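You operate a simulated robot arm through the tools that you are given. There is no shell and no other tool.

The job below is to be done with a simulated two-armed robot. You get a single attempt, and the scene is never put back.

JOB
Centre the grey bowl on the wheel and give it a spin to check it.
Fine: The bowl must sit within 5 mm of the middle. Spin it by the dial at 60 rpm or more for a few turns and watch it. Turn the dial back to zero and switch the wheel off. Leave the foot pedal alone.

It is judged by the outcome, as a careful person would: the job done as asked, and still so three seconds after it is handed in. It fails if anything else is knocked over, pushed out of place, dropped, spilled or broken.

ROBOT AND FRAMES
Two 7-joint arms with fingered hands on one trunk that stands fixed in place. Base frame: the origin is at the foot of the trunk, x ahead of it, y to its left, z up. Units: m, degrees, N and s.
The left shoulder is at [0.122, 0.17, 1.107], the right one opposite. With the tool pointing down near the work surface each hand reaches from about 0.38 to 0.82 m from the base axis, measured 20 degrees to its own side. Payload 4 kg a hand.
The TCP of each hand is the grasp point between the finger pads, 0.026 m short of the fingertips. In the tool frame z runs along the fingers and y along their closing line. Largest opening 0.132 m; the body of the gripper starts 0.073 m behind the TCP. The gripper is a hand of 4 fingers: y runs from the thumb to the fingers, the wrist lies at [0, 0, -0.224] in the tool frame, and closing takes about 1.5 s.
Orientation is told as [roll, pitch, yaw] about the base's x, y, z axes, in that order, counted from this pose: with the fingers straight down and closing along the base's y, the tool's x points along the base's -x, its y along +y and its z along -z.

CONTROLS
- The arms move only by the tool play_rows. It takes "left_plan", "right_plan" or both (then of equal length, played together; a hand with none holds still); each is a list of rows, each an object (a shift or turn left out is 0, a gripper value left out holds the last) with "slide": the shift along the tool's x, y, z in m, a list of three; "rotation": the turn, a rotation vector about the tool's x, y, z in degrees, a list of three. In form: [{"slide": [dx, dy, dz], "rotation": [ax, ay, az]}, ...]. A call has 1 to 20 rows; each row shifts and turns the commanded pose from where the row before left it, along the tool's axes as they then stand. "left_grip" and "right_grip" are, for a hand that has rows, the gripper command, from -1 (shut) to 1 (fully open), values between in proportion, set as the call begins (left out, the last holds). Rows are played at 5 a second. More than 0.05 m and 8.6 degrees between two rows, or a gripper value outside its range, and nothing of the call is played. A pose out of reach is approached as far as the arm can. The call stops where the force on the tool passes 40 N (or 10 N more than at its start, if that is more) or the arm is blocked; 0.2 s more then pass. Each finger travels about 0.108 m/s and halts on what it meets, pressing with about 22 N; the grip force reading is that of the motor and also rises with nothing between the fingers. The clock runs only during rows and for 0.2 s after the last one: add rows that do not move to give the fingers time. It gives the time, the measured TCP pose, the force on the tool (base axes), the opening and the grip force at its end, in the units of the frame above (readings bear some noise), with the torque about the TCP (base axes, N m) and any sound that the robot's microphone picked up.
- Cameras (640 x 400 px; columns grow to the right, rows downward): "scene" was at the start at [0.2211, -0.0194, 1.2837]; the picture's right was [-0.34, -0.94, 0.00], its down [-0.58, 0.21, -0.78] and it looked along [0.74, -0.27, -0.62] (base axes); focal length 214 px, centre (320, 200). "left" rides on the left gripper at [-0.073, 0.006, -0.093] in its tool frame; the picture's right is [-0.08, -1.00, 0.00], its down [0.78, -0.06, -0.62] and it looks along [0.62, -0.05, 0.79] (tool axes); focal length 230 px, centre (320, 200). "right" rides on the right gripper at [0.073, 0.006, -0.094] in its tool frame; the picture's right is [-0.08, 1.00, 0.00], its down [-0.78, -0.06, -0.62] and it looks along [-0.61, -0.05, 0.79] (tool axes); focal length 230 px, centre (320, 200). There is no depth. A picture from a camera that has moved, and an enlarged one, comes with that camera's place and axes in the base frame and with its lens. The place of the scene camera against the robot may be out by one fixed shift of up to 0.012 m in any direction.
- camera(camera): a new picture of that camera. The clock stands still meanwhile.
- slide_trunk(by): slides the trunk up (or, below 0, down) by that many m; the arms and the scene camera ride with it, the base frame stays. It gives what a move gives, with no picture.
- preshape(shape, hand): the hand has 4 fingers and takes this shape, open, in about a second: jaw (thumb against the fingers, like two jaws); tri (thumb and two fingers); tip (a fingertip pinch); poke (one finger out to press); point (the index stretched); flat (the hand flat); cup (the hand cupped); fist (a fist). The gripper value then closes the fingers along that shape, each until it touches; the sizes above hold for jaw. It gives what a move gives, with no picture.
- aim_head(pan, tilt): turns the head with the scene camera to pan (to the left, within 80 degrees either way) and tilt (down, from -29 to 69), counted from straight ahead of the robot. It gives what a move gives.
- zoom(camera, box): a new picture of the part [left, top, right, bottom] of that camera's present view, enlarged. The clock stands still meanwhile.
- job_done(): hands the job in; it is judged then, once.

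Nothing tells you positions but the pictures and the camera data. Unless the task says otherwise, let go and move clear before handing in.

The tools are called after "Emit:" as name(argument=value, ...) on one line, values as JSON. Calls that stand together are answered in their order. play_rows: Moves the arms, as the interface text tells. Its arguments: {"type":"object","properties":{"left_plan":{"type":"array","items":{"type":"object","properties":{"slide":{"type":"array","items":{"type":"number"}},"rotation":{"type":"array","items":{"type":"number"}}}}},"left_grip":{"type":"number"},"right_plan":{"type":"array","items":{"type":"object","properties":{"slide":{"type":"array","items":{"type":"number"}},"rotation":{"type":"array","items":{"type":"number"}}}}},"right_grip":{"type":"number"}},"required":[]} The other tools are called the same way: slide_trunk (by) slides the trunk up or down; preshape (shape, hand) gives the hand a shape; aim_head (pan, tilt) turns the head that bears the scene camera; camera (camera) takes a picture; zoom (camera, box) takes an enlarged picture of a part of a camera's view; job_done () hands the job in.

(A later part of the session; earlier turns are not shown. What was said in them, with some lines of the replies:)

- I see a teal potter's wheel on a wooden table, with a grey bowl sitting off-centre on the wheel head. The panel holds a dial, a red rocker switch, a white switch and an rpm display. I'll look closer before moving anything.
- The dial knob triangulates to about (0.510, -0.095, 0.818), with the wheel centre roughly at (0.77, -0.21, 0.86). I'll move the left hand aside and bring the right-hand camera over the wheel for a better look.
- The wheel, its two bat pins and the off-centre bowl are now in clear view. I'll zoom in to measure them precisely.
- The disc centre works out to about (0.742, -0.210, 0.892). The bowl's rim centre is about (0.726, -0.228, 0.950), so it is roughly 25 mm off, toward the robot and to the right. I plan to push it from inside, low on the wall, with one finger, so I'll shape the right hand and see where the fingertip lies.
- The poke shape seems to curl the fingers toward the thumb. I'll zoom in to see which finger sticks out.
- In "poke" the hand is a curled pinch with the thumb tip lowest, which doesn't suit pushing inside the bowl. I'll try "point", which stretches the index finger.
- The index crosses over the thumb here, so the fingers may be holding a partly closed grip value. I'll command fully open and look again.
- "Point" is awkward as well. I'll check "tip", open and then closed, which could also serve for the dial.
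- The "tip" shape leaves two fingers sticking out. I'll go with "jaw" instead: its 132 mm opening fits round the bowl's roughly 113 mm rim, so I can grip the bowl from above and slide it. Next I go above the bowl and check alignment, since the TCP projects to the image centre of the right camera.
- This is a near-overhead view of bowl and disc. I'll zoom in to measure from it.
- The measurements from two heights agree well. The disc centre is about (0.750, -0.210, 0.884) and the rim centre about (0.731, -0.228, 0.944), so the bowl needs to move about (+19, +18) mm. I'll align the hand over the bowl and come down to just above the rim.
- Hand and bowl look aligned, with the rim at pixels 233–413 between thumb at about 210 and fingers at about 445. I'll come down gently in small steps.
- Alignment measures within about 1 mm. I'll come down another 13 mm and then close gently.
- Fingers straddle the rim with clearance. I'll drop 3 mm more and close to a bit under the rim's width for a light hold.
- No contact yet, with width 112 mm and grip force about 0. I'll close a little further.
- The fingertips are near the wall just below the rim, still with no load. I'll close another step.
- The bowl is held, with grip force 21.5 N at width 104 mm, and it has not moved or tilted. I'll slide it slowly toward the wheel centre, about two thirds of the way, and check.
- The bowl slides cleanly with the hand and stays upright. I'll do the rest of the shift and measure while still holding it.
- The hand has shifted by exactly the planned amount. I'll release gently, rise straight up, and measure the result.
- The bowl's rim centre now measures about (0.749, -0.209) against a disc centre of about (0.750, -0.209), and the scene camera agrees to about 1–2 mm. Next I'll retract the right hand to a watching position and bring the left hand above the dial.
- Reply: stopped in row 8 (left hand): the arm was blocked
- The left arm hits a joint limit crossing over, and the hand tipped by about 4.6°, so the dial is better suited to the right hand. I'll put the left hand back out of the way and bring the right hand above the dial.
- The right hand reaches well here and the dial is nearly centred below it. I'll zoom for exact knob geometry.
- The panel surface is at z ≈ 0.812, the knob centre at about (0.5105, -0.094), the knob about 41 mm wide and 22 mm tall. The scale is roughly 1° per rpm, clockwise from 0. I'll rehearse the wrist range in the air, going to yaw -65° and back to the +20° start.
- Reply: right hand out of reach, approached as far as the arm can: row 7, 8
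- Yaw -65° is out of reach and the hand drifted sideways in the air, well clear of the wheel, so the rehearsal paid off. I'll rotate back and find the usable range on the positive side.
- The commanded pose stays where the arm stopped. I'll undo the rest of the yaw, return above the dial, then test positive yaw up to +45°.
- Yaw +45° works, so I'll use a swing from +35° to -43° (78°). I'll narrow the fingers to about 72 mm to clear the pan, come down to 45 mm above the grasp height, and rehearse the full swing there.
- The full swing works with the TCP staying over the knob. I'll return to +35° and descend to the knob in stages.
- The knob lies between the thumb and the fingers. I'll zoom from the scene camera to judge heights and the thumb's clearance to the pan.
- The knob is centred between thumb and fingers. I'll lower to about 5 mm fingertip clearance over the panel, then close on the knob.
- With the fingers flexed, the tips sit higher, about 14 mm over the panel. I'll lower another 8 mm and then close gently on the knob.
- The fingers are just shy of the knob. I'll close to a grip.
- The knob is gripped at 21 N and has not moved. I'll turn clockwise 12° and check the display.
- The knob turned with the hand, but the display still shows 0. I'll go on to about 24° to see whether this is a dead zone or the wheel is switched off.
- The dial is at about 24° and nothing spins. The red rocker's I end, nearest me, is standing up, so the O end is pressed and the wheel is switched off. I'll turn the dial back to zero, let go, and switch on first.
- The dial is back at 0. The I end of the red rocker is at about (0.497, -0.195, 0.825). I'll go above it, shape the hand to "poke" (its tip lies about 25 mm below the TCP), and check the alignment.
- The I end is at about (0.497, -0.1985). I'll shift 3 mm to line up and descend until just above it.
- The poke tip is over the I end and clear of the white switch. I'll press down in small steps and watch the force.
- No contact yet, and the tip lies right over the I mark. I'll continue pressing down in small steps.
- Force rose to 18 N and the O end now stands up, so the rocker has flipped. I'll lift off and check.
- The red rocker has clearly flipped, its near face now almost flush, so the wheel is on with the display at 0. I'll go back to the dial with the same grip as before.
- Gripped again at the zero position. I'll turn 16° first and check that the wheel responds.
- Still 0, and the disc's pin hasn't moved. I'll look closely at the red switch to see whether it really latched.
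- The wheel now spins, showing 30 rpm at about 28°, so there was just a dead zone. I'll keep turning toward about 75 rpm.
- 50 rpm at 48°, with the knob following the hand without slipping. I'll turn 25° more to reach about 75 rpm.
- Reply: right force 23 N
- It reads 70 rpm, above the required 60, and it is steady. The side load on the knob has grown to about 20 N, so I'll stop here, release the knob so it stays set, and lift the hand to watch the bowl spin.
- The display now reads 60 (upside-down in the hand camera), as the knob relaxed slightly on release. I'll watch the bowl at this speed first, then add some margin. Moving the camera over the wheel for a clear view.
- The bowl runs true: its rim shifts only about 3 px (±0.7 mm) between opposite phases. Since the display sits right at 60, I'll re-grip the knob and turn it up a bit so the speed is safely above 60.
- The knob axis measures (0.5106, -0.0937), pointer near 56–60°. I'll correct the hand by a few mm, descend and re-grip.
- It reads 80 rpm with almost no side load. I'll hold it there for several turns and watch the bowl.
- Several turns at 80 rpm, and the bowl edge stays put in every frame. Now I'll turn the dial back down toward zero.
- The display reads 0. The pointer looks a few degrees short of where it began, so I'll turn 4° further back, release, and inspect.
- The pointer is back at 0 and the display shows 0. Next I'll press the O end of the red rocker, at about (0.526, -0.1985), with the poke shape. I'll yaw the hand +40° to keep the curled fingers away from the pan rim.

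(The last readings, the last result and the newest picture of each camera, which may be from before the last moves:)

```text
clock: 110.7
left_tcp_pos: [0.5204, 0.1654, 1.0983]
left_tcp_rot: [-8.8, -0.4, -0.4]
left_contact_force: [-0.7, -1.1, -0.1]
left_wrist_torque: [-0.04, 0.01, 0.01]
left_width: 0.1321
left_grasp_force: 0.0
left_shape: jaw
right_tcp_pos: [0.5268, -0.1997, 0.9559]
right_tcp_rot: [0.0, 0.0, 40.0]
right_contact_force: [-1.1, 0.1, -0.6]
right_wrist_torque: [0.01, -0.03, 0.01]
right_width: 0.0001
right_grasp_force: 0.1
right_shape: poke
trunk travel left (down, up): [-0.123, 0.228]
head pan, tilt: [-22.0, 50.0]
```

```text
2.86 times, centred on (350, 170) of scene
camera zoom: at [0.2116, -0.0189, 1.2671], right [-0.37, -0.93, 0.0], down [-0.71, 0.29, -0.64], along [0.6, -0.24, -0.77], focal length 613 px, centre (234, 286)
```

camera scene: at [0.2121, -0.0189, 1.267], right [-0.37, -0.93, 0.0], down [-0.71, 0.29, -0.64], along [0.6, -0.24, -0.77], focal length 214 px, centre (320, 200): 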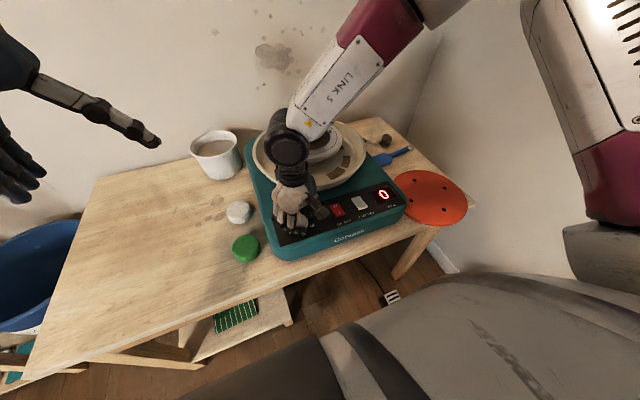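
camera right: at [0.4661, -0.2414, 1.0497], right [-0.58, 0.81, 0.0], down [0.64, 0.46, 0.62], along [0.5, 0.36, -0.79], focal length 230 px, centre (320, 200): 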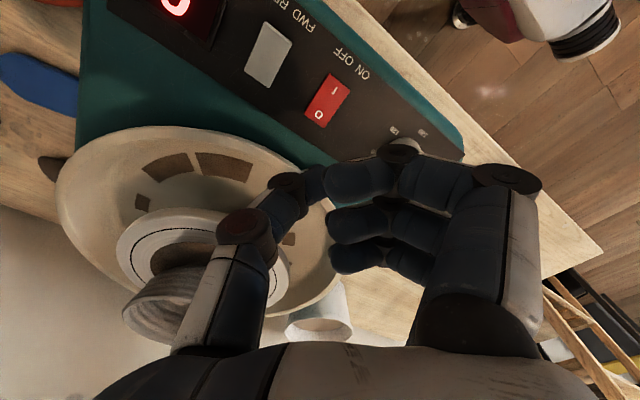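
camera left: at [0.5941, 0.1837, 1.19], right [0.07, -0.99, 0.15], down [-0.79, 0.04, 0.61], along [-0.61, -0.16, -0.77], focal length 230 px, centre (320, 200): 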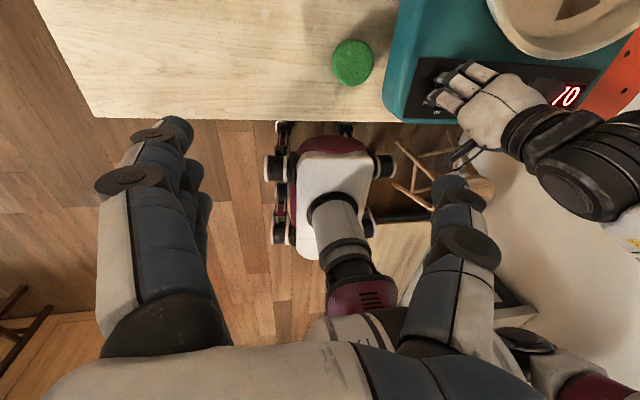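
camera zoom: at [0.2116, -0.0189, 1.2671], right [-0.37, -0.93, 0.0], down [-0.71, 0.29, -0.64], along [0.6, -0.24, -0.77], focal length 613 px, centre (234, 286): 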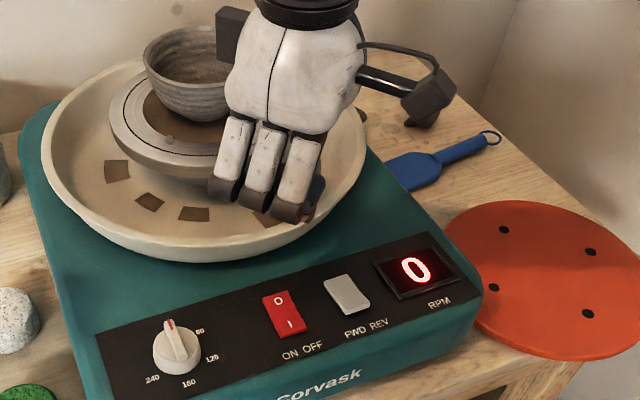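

The O end is at about (0.527, -0.199), right under the TCP at (0.526, -0.199). Descending to just above it.

Emit:
play_rows(right_plan=[{"slide": [0, 0, 0.03]}, {"slide": [0, 0, 0.03]}, {"slide": [0, 0, 0.03]}, {"slide": [0, 0, 0.01]}, {"slide": [0, 0, 0]}])

Emit:
camera(camera="right")

Emit:
zoom(camera="scene", box=[290, 140, 410, 240])

```text
clock: 111.9
left_tcp_pos: [0.5215, 0.165, 1.0991]
left_tcp_rot: [-8.8, -0.4, -0.4]
left_contact_force: [-0.2, -0.4, 0.2]
left_wrist_torque: [-0.02, -0.01, -0.03]
left_width: 0.132
left_grasp_force: 0.1
left_shape: jaw
right_tcp_pos: [0.5254, -0.1995, 0.8549]
right_tcp_rot: [0.0, 0.0, 39.9]
right_contact_force: [-0.1, -0.4, -0.8]
right_wrist_torque: [0.01, 0.0, -0.02]
right_width: 0.0003
right_grasp_force: 0.1
right_shape: poke
trunk travel left (down, up): [-0.123, 0.228]
head pan, tilt: [-22.0, 50.0]
```

```text
taken
camera right: at [0.4663, -0.2416, 0.9484], right [-0.58, 0.81, 0.0], down [0.64, 0.46, 0.62], along [0.5, 0.36, -0.79], focal length 230 px, centre (320, 200)
```

right: 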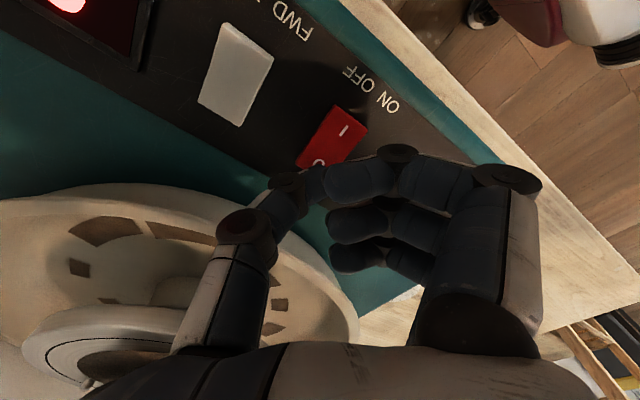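

```text
4.00 times, centred on (350, 190) of scene
camera zoom: at [0.2117, -0.019, 1.2671], right [-0.37, -0.93, 0.0], down [-0.71, 0.29, -0.64], along [0.6, -0.24, -0.77], focal length 858 px, centre (200, 240)
```

zoom: 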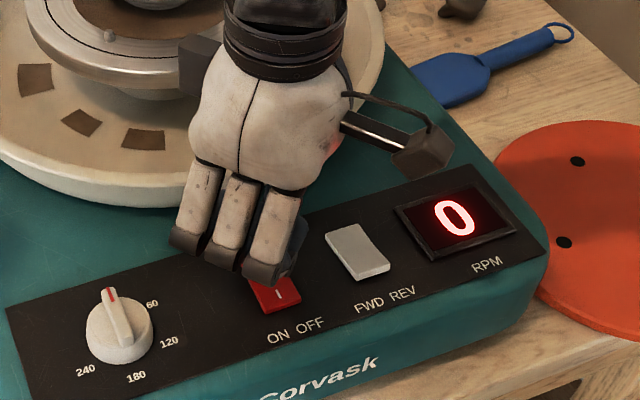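

The pan rim is low (z ≈ 0.84) and well clear of the hand. Now I'll press slowly.

Emit:
play_rows(right_plan=[{"slide": [0, 0, 0.004]}, {"slide": [0, 0, 0.004]}, {"slide": [0, 0, 0.004]}, {"slide": [0, 0, 0.002]}, {"slide": [0, 0, 0]}])

Emit:
play_rows(right_plan=[{"slide": [0, 0, 0.002]}, {"slide": [0, 0, 0]}])

Emit:
zoom(camera="scene", box=[290, 140, 410, 240])

Emit:
zoom(camera="right", box=[220, 100, 420, 225])

```text
clock: 113.1
left_tcp_pos: [0.5206, 0.1654, 1.0994]
left_tcp_rot: [-8.7, -0.4, -0.4]
left_contact_force: [0.1, -0.1, 1.1]
left_wrist_torque: [0.02, -0.02, 0.02]
left_width: 0.1318
left_grasp_force: 0.1
left_shape: jaw
right_tcp_pos: [0.5269, -0.198, 0.8424]
right_tcp_rot: [0.1, -0.1, 39.9]
right_contact_force: [0.9, -0.9, 0.5]
right_wrist_torque: [0.03, 0.01, 0.0]
right_width: 0.0
right_grasp_force: 0.0
right_shape: poke
trunk travel left (down, up): [-0.123, 0.228]
head pan, tilt: [-22.0, 50.0]
```

```text
clock: 113.7
left_tcp_pos: [0.5212, 0.166, 1.1001]
left_tcp_rot: [-8.8, -0.4, -0.5]
left_contact_force: [0.0, -0.7, 0.4]
left_wrist_torque: [-0.03, -0.01, 0.01]
left_width: 0.1318
left_grasp_force: 0.0
left_shape: jaw
right_tcp_pos: [0.5263, -0.1983, 0.8407]
right_tcp_rot: [-0.1, -0.1, 39.9]
right_contact_force: [0.3, -1.8, 6.1]
right_wrist_torque: [-0.04, 0.04, 0.01]
right_width: 0.0
right_grasp_force: 0.1
right_shape: poke
trunk travel left (down, up): [-0.123, 0.228]
head pan, tilt: [-22.0, 50.0]
```

```text
4.00 times, centred on (350, 190) of scene
camera zoom: at [0.2111, -0.0189, 1.2673], right [-0.37, -0.93, 0.0], down [-0.71, 0.29, -0.64], along [0.6, -0.24, -0.77], focal length 858 px, centre (200, 240)
```

zoom: 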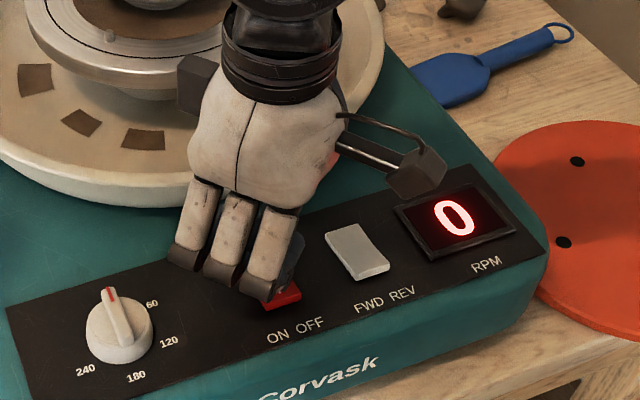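

```text
3.20 times, centred on (320, 162) of right
camera zoom: at [0.4661, -0.2407, 0.9347], right [-0.58, 0.81, 0.0], down [0.64, 0.46, 0.62], along [0.5, 0.36, -0.79], focal length 736 px, centre (320, 320)
```

zoom: 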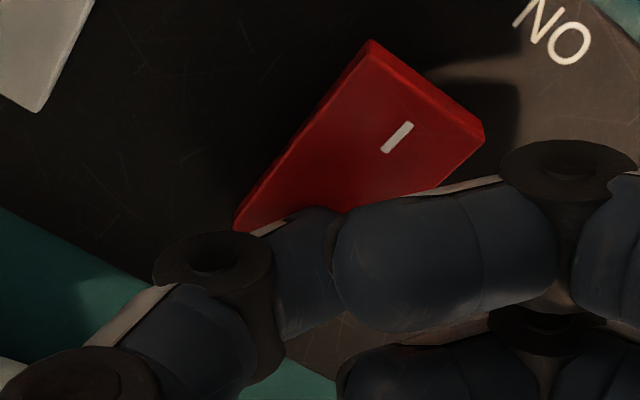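

Contact, at 6 N, and the I end is rising. I'll press 2 mm more so it latches, then lift off.

Emit:
play_rows(right_plan=[{"slide": [0, 0, 0.001]}, {"slide": [0, 0, 0.001]}, {"slide": [0, 0, 0]}])

Emit:
play_rows(right_plan=[{"slide": [0, 0, -0.01]}, {"slide": [0, 0, -0.02]}, {"slide": [0, 0, -0.04]}, {"slide": [0, 0, -0.04]}, {"slide": [0, 0, -0.04]}, {"slide": [0.03, 0, -0.04]}, {"slide": [0.04, 0, -0.02]}, {"slide": [0, 0, 0]}])

Emit:
camera(camera="scene")

Emit:
zoom(camera="scene", box=[320, 180, 400, 230])

Emit:
camera(camera="right")

```text
clock: 114.5
left_tcp_pos: [0.5194, 0.1637, 1.0998]
left_tcp_rot: [-8.8, -0.5, -0.4]
left_contact_force: [0.2, -0.3, 0.2]
left_wrist_torque: [0.0, 0.02, -0.01]
left_width: 0.1318
left_grasp_force: 0.1
left_shape: jaw
right_tcp_pos: [0.5263, -0.1976, 0.841]
right_tcp_rot: [-0.2, -0.3, 39.9]
right_contact_force: [3.9, -8.9, 26.5]
right_wrist_torque: [-0.27, 0.08, 0.05]
right_width: 0.0
right_grasp_force: 0.0
right_shape: poke
trunk travel left (down, up): [-0.123, 0.228]
head pan, tilt: [-22.0, 50.0]
```

```text
clock: 116.3
left_tcp_pos: [0.5212, 0.1661, 1.098]
left_tcp_rot: [-8.8, -0.3, -0.4]
left_contact_force: [0.4, 0.5, -0.4]
left_wrist_torque: [-0.03, 0.0, -0.02]
left_width: 0.1319
left_grasp_force: 0.1
left_shape: jaw
right_tcp_pos: [0.4731, -0.2444, 1.0506]
right_tcp_rot: [0.0, 0.0, 39.9]
right_contact_force: [0.1, 0.3, 0.0]
right_wrist_torque: [0.02, 0.01, -0.01]
right_width: 0.0
right_grasp_force: 0.1
right_shape: poke
trunk travel left (down, up): [-0.123, 0.228]
head pan, tilt: [-22.0, 50.0]
```

```text
taken
camera scene: at [0.2117, -0.0182, 1.267], right [-0.37, -0.93, 0.0], down [-0.71, 0.29, -0.64], along [0.6, -0.24, -0.77], focal length 214 px, centre (320, 200)
```

scene: 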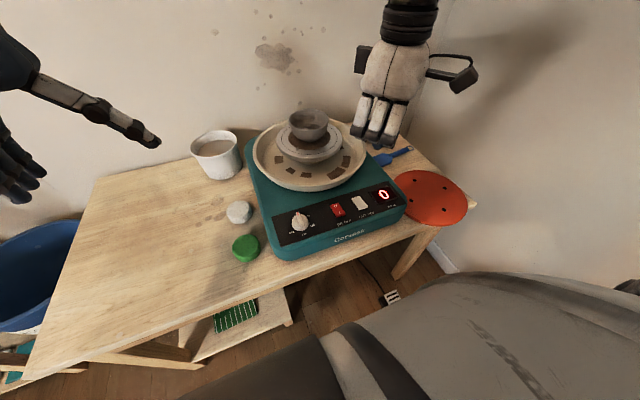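

```text
8.00 times, centred on (360, 205) of scene
camera zoom: at [0.2117, -0.0182, 1.267], right [-0.37, -0.93, 0.0], down [-0.71, 0.29, -0.64], along [0.6, -0.24, -0.77], focal length 1716 px, centre (0, 160)
```

zoom: 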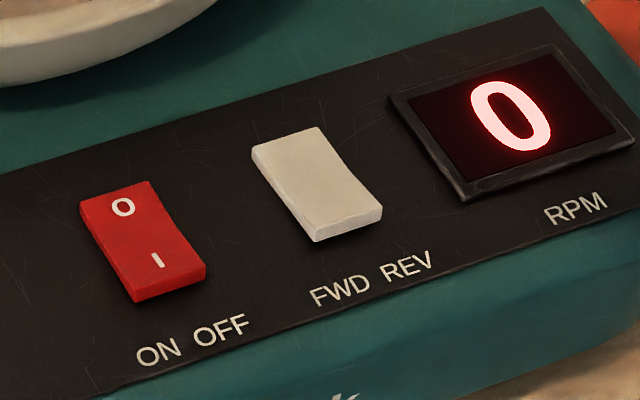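

```text
taken
camera right: at [0.4127, -0.2847, 1.1442], right [-0.58, 0.81, 0.0], down [0.64, 0.46, 0.62], along [0.5, 0.36, -0.79], focal length 230 px, centre (320, 200)
```

right: 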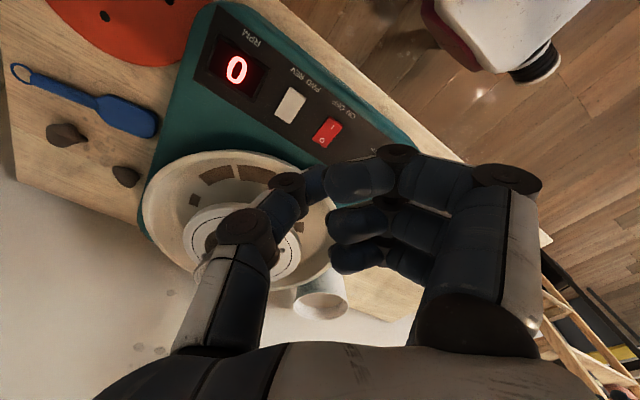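

The rocker is back on O: its I end stands up again, as it was at the start, and the display shows 0. I'll swing the hand back and do a final check of the bowl's centring from above.

Emit:
play_rows(right_plan=[{"slide": [0, 0, -0.03], "rotation": [0, 0, 8]}, {"slide": [0, 0, -0.03], "rotation": [0, 0, 8]}, {"rotation": [0, 0, 8]}, {"rotation": [0, 0, 8]}, {"rotation": [0, 0, 8]}, {"slide": [-0.035, 0.012, 0]}, {"slide": [-0.035, 0.012, 0]}, {"slide": [-0.035, 0.011, 0]}, {"slide": [0, 0, 0]}])

Emit:
preshape(shape="jaw", hand="right")

Emit:
zoom(camera="right", box=[220, 90, 440, 230])

Emit:
camera(camera="right")

Emit:
zoom(camera="scene", box=[240, 100, 420, 240])

```text
clock: 118.3
left_tcp_pos: [0.5208, 0.1651, 1.0989]
left_tcp_rot: [-8.8, -0.4, -0.4]
left_contact_force: [-0.8, -0.6, -0.1]
left_wrist_torque: [0.03, -0.02, -0.01]
left_width: 0.132
left_grasp_force: 0.0
left_shape: jaw
right_tcp_pos: [0.5761, -0.2106, 1.1097]
right_tcp_rot: [0.0, -0.2, -0.1]
right_contact_force: [-0.2, 0.1, 0.0]
right_wrist_torque: [0.01, -0.02, -0.06]
right_width: 0.0
right_grasp_force: 0.1
right_shape: poke
trunk travel left (down, up): [-0.123, 0.228]
head pan, tilt: [-22.0, 50.0]
```

```text
clock: 119.2
left_tcp_pos: [0.5214, 0.1661, 1.099]
left_tcp_rot: [-8.8, -0.4, -0.4]
left_contact_force: [-0.1, 0.3, 0.2]
left_wrist_torque: [-0.01, 0.03, -0.03]
left_width: 0.1319
left_grasp_force: 0.0
left_shape: jaw
right_tcp_pos: [0.5772, -0.2095, 1.1085]
right_tcp_rot: [-0.1, 0.0, -0.1]
right_contact_force: [0.6, -0.6, 0.1]
right_wrist_torque: [0.03, 0.03, 0.0]
right_width: 0.1318
right_grasp_force: 0.1
right_shape: jaw
trunk travel left (down, up): [-0.123, 0.228]
head pan, tilt: [-22.0, 50.0]
```

```text
2.86 times, centred on (330, 160) of right
camera zoom: at [0.5029, -0.2039, 1.2023], right [0.08, 1.0, 0.0], down [0.78, -0.06, 0.62], along [0.61, -0.05, -0.79], focal length 657 px, centre (291, 314)
```

zoom: 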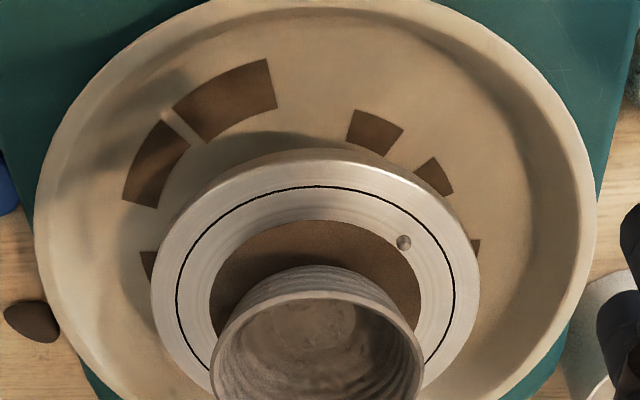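

```text
taken
camera right: at [0.5029, -0.2039, 1.2023], right [0.08, 1.0, 0.0], down [0.78, -0.06, 0.62], along [0.61, -0.05, -0.79], focal length 230 px, centre (320, 200)
```

right: 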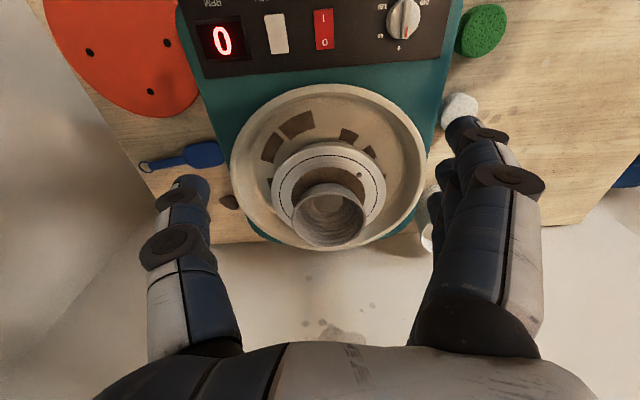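

```text
2.86 times, centred on (330, 170) of scene
camera zoom: at [0.2116, -0.0189, 1.2671], right [-0.37, -0.93, 0.0], down [-0.71, 0.29, -0.64], along [0.6, -0.24, -0.77], focal length 613 px, centre (291, 286)
```

zoom: 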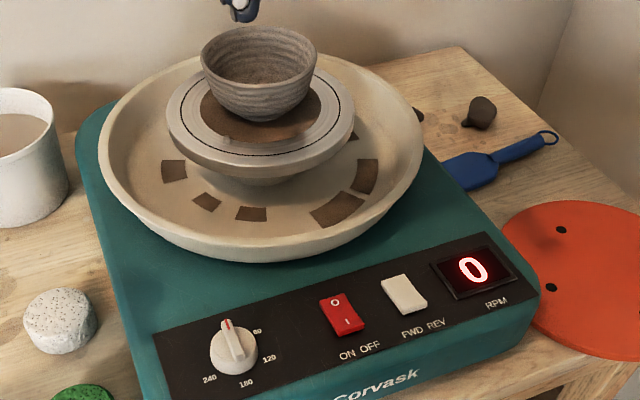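

The bowl is still centred to within about 1 mm, the wheel is at rest, the dial is at 0 and the switch is on O. I'll retract the right hand clear and hand in.

Emit:
play_rows(right_plan=[{"slide": [0.031, -0.024, -0.015]}, {"slide": [0.031, -0.024, -0.015]}, {"slide": [0.031, -0.024, -0.015]}, {"slide": [0.031, -0.024, -0.015]}, {"slide": [0.031, -0.024, -0.015]}, {"slide": [0, 0, 0]}, {"slide": [0, 0, 0]}])

Emit:
camera(camera="scene")

Emit:
zoom(camera="scene", box=[240, 90, 440, 260])

```text
clock: 120.8
left_tcp_pos: [0.5203, 0.1651, 1.0987]
left_tcp_rot: [-8.8, -0.4, -0.4]
left_contact_force: [1.0, -0.6, -0.4]
left_wrist_torque: [0.03, 0.02, -0.02]
left_width: 0.132
left_grasp_force: 0.0
left_shape: jaw
right_tcp_pos: [0.422, -0.3285, 1.1817]
right_tcp_rot: [0.0, -0.1, -0.2]
right_contact_force: [-0.1, 0.2, 0.1]
right_wrist_torque: [0.01, 0.0, -0.02]
right_width: 0.1318
right_grasp_force: 0.0
right_shape: jaw
trunk travel left (down, up): [-0.123, 0.228]
head pan, tilt: [-22.0, 50.0]
```

```text
taken
camera scene: at [0.2114, -0.019, 1.2671], right [-0.37, -0.93, 0.0], down [-0.71, 0.29, -0.64], along [0.6, -0.24, -0.77], focal length 214 px, centre (320, 200)
```

scene: 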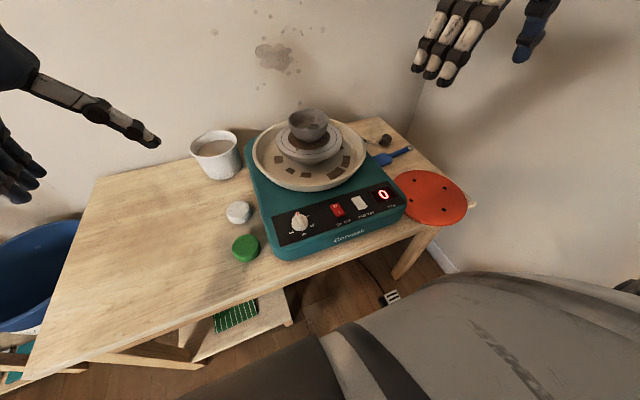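

```text
2.35 times, centred on (340, 175) of scene
camera zoom: at [0.2114, -0.019, 1.2671], right [-0.37, -0.93, 0.0], down [-0.71, 0.29, -0.64], along [0.6, -0.24, -0.77], focal length 505 px, centre (273, 259)
```

zoom: 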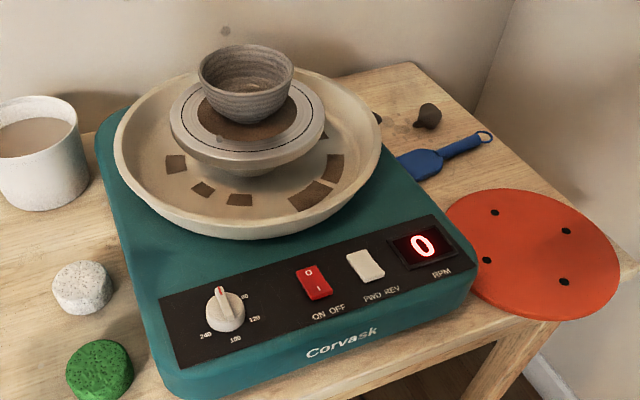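

The bowl sits centred on the stopped wheel, the dial is at 0 and the switch is on O. Everything else is where it was, the foot pedal was left alone, and both hands are clear, so I'm handing in.

Emit:
job_done()

```text
The job is handed in.
```

The grey bowl is centred on the wheel, and the job is handed in. By the camera measurements it sits about 1 mm off the middle, inside the 5 mm limit.

- **Spin test:** I ran the wheel from the dial, first at about 60 rpm, then held it at 80 rpm for around six turns. At about 60 rpm the rim wandered by roughly ±0.7 mm. At 80 rpm the arm hid most of the bowl, but the edge I could see stayed still.
- **Switching:** The wheel was switched off when I started, so I turned it on for the test. Afterwards I turned the dial back to 0 and pressed the red switch to O. The RPM display stays lit and reads 0, as it did before I began.
- **Everything else:** I left the foot pedal alone. Nothing else was moved, and both hands are clear of the table.
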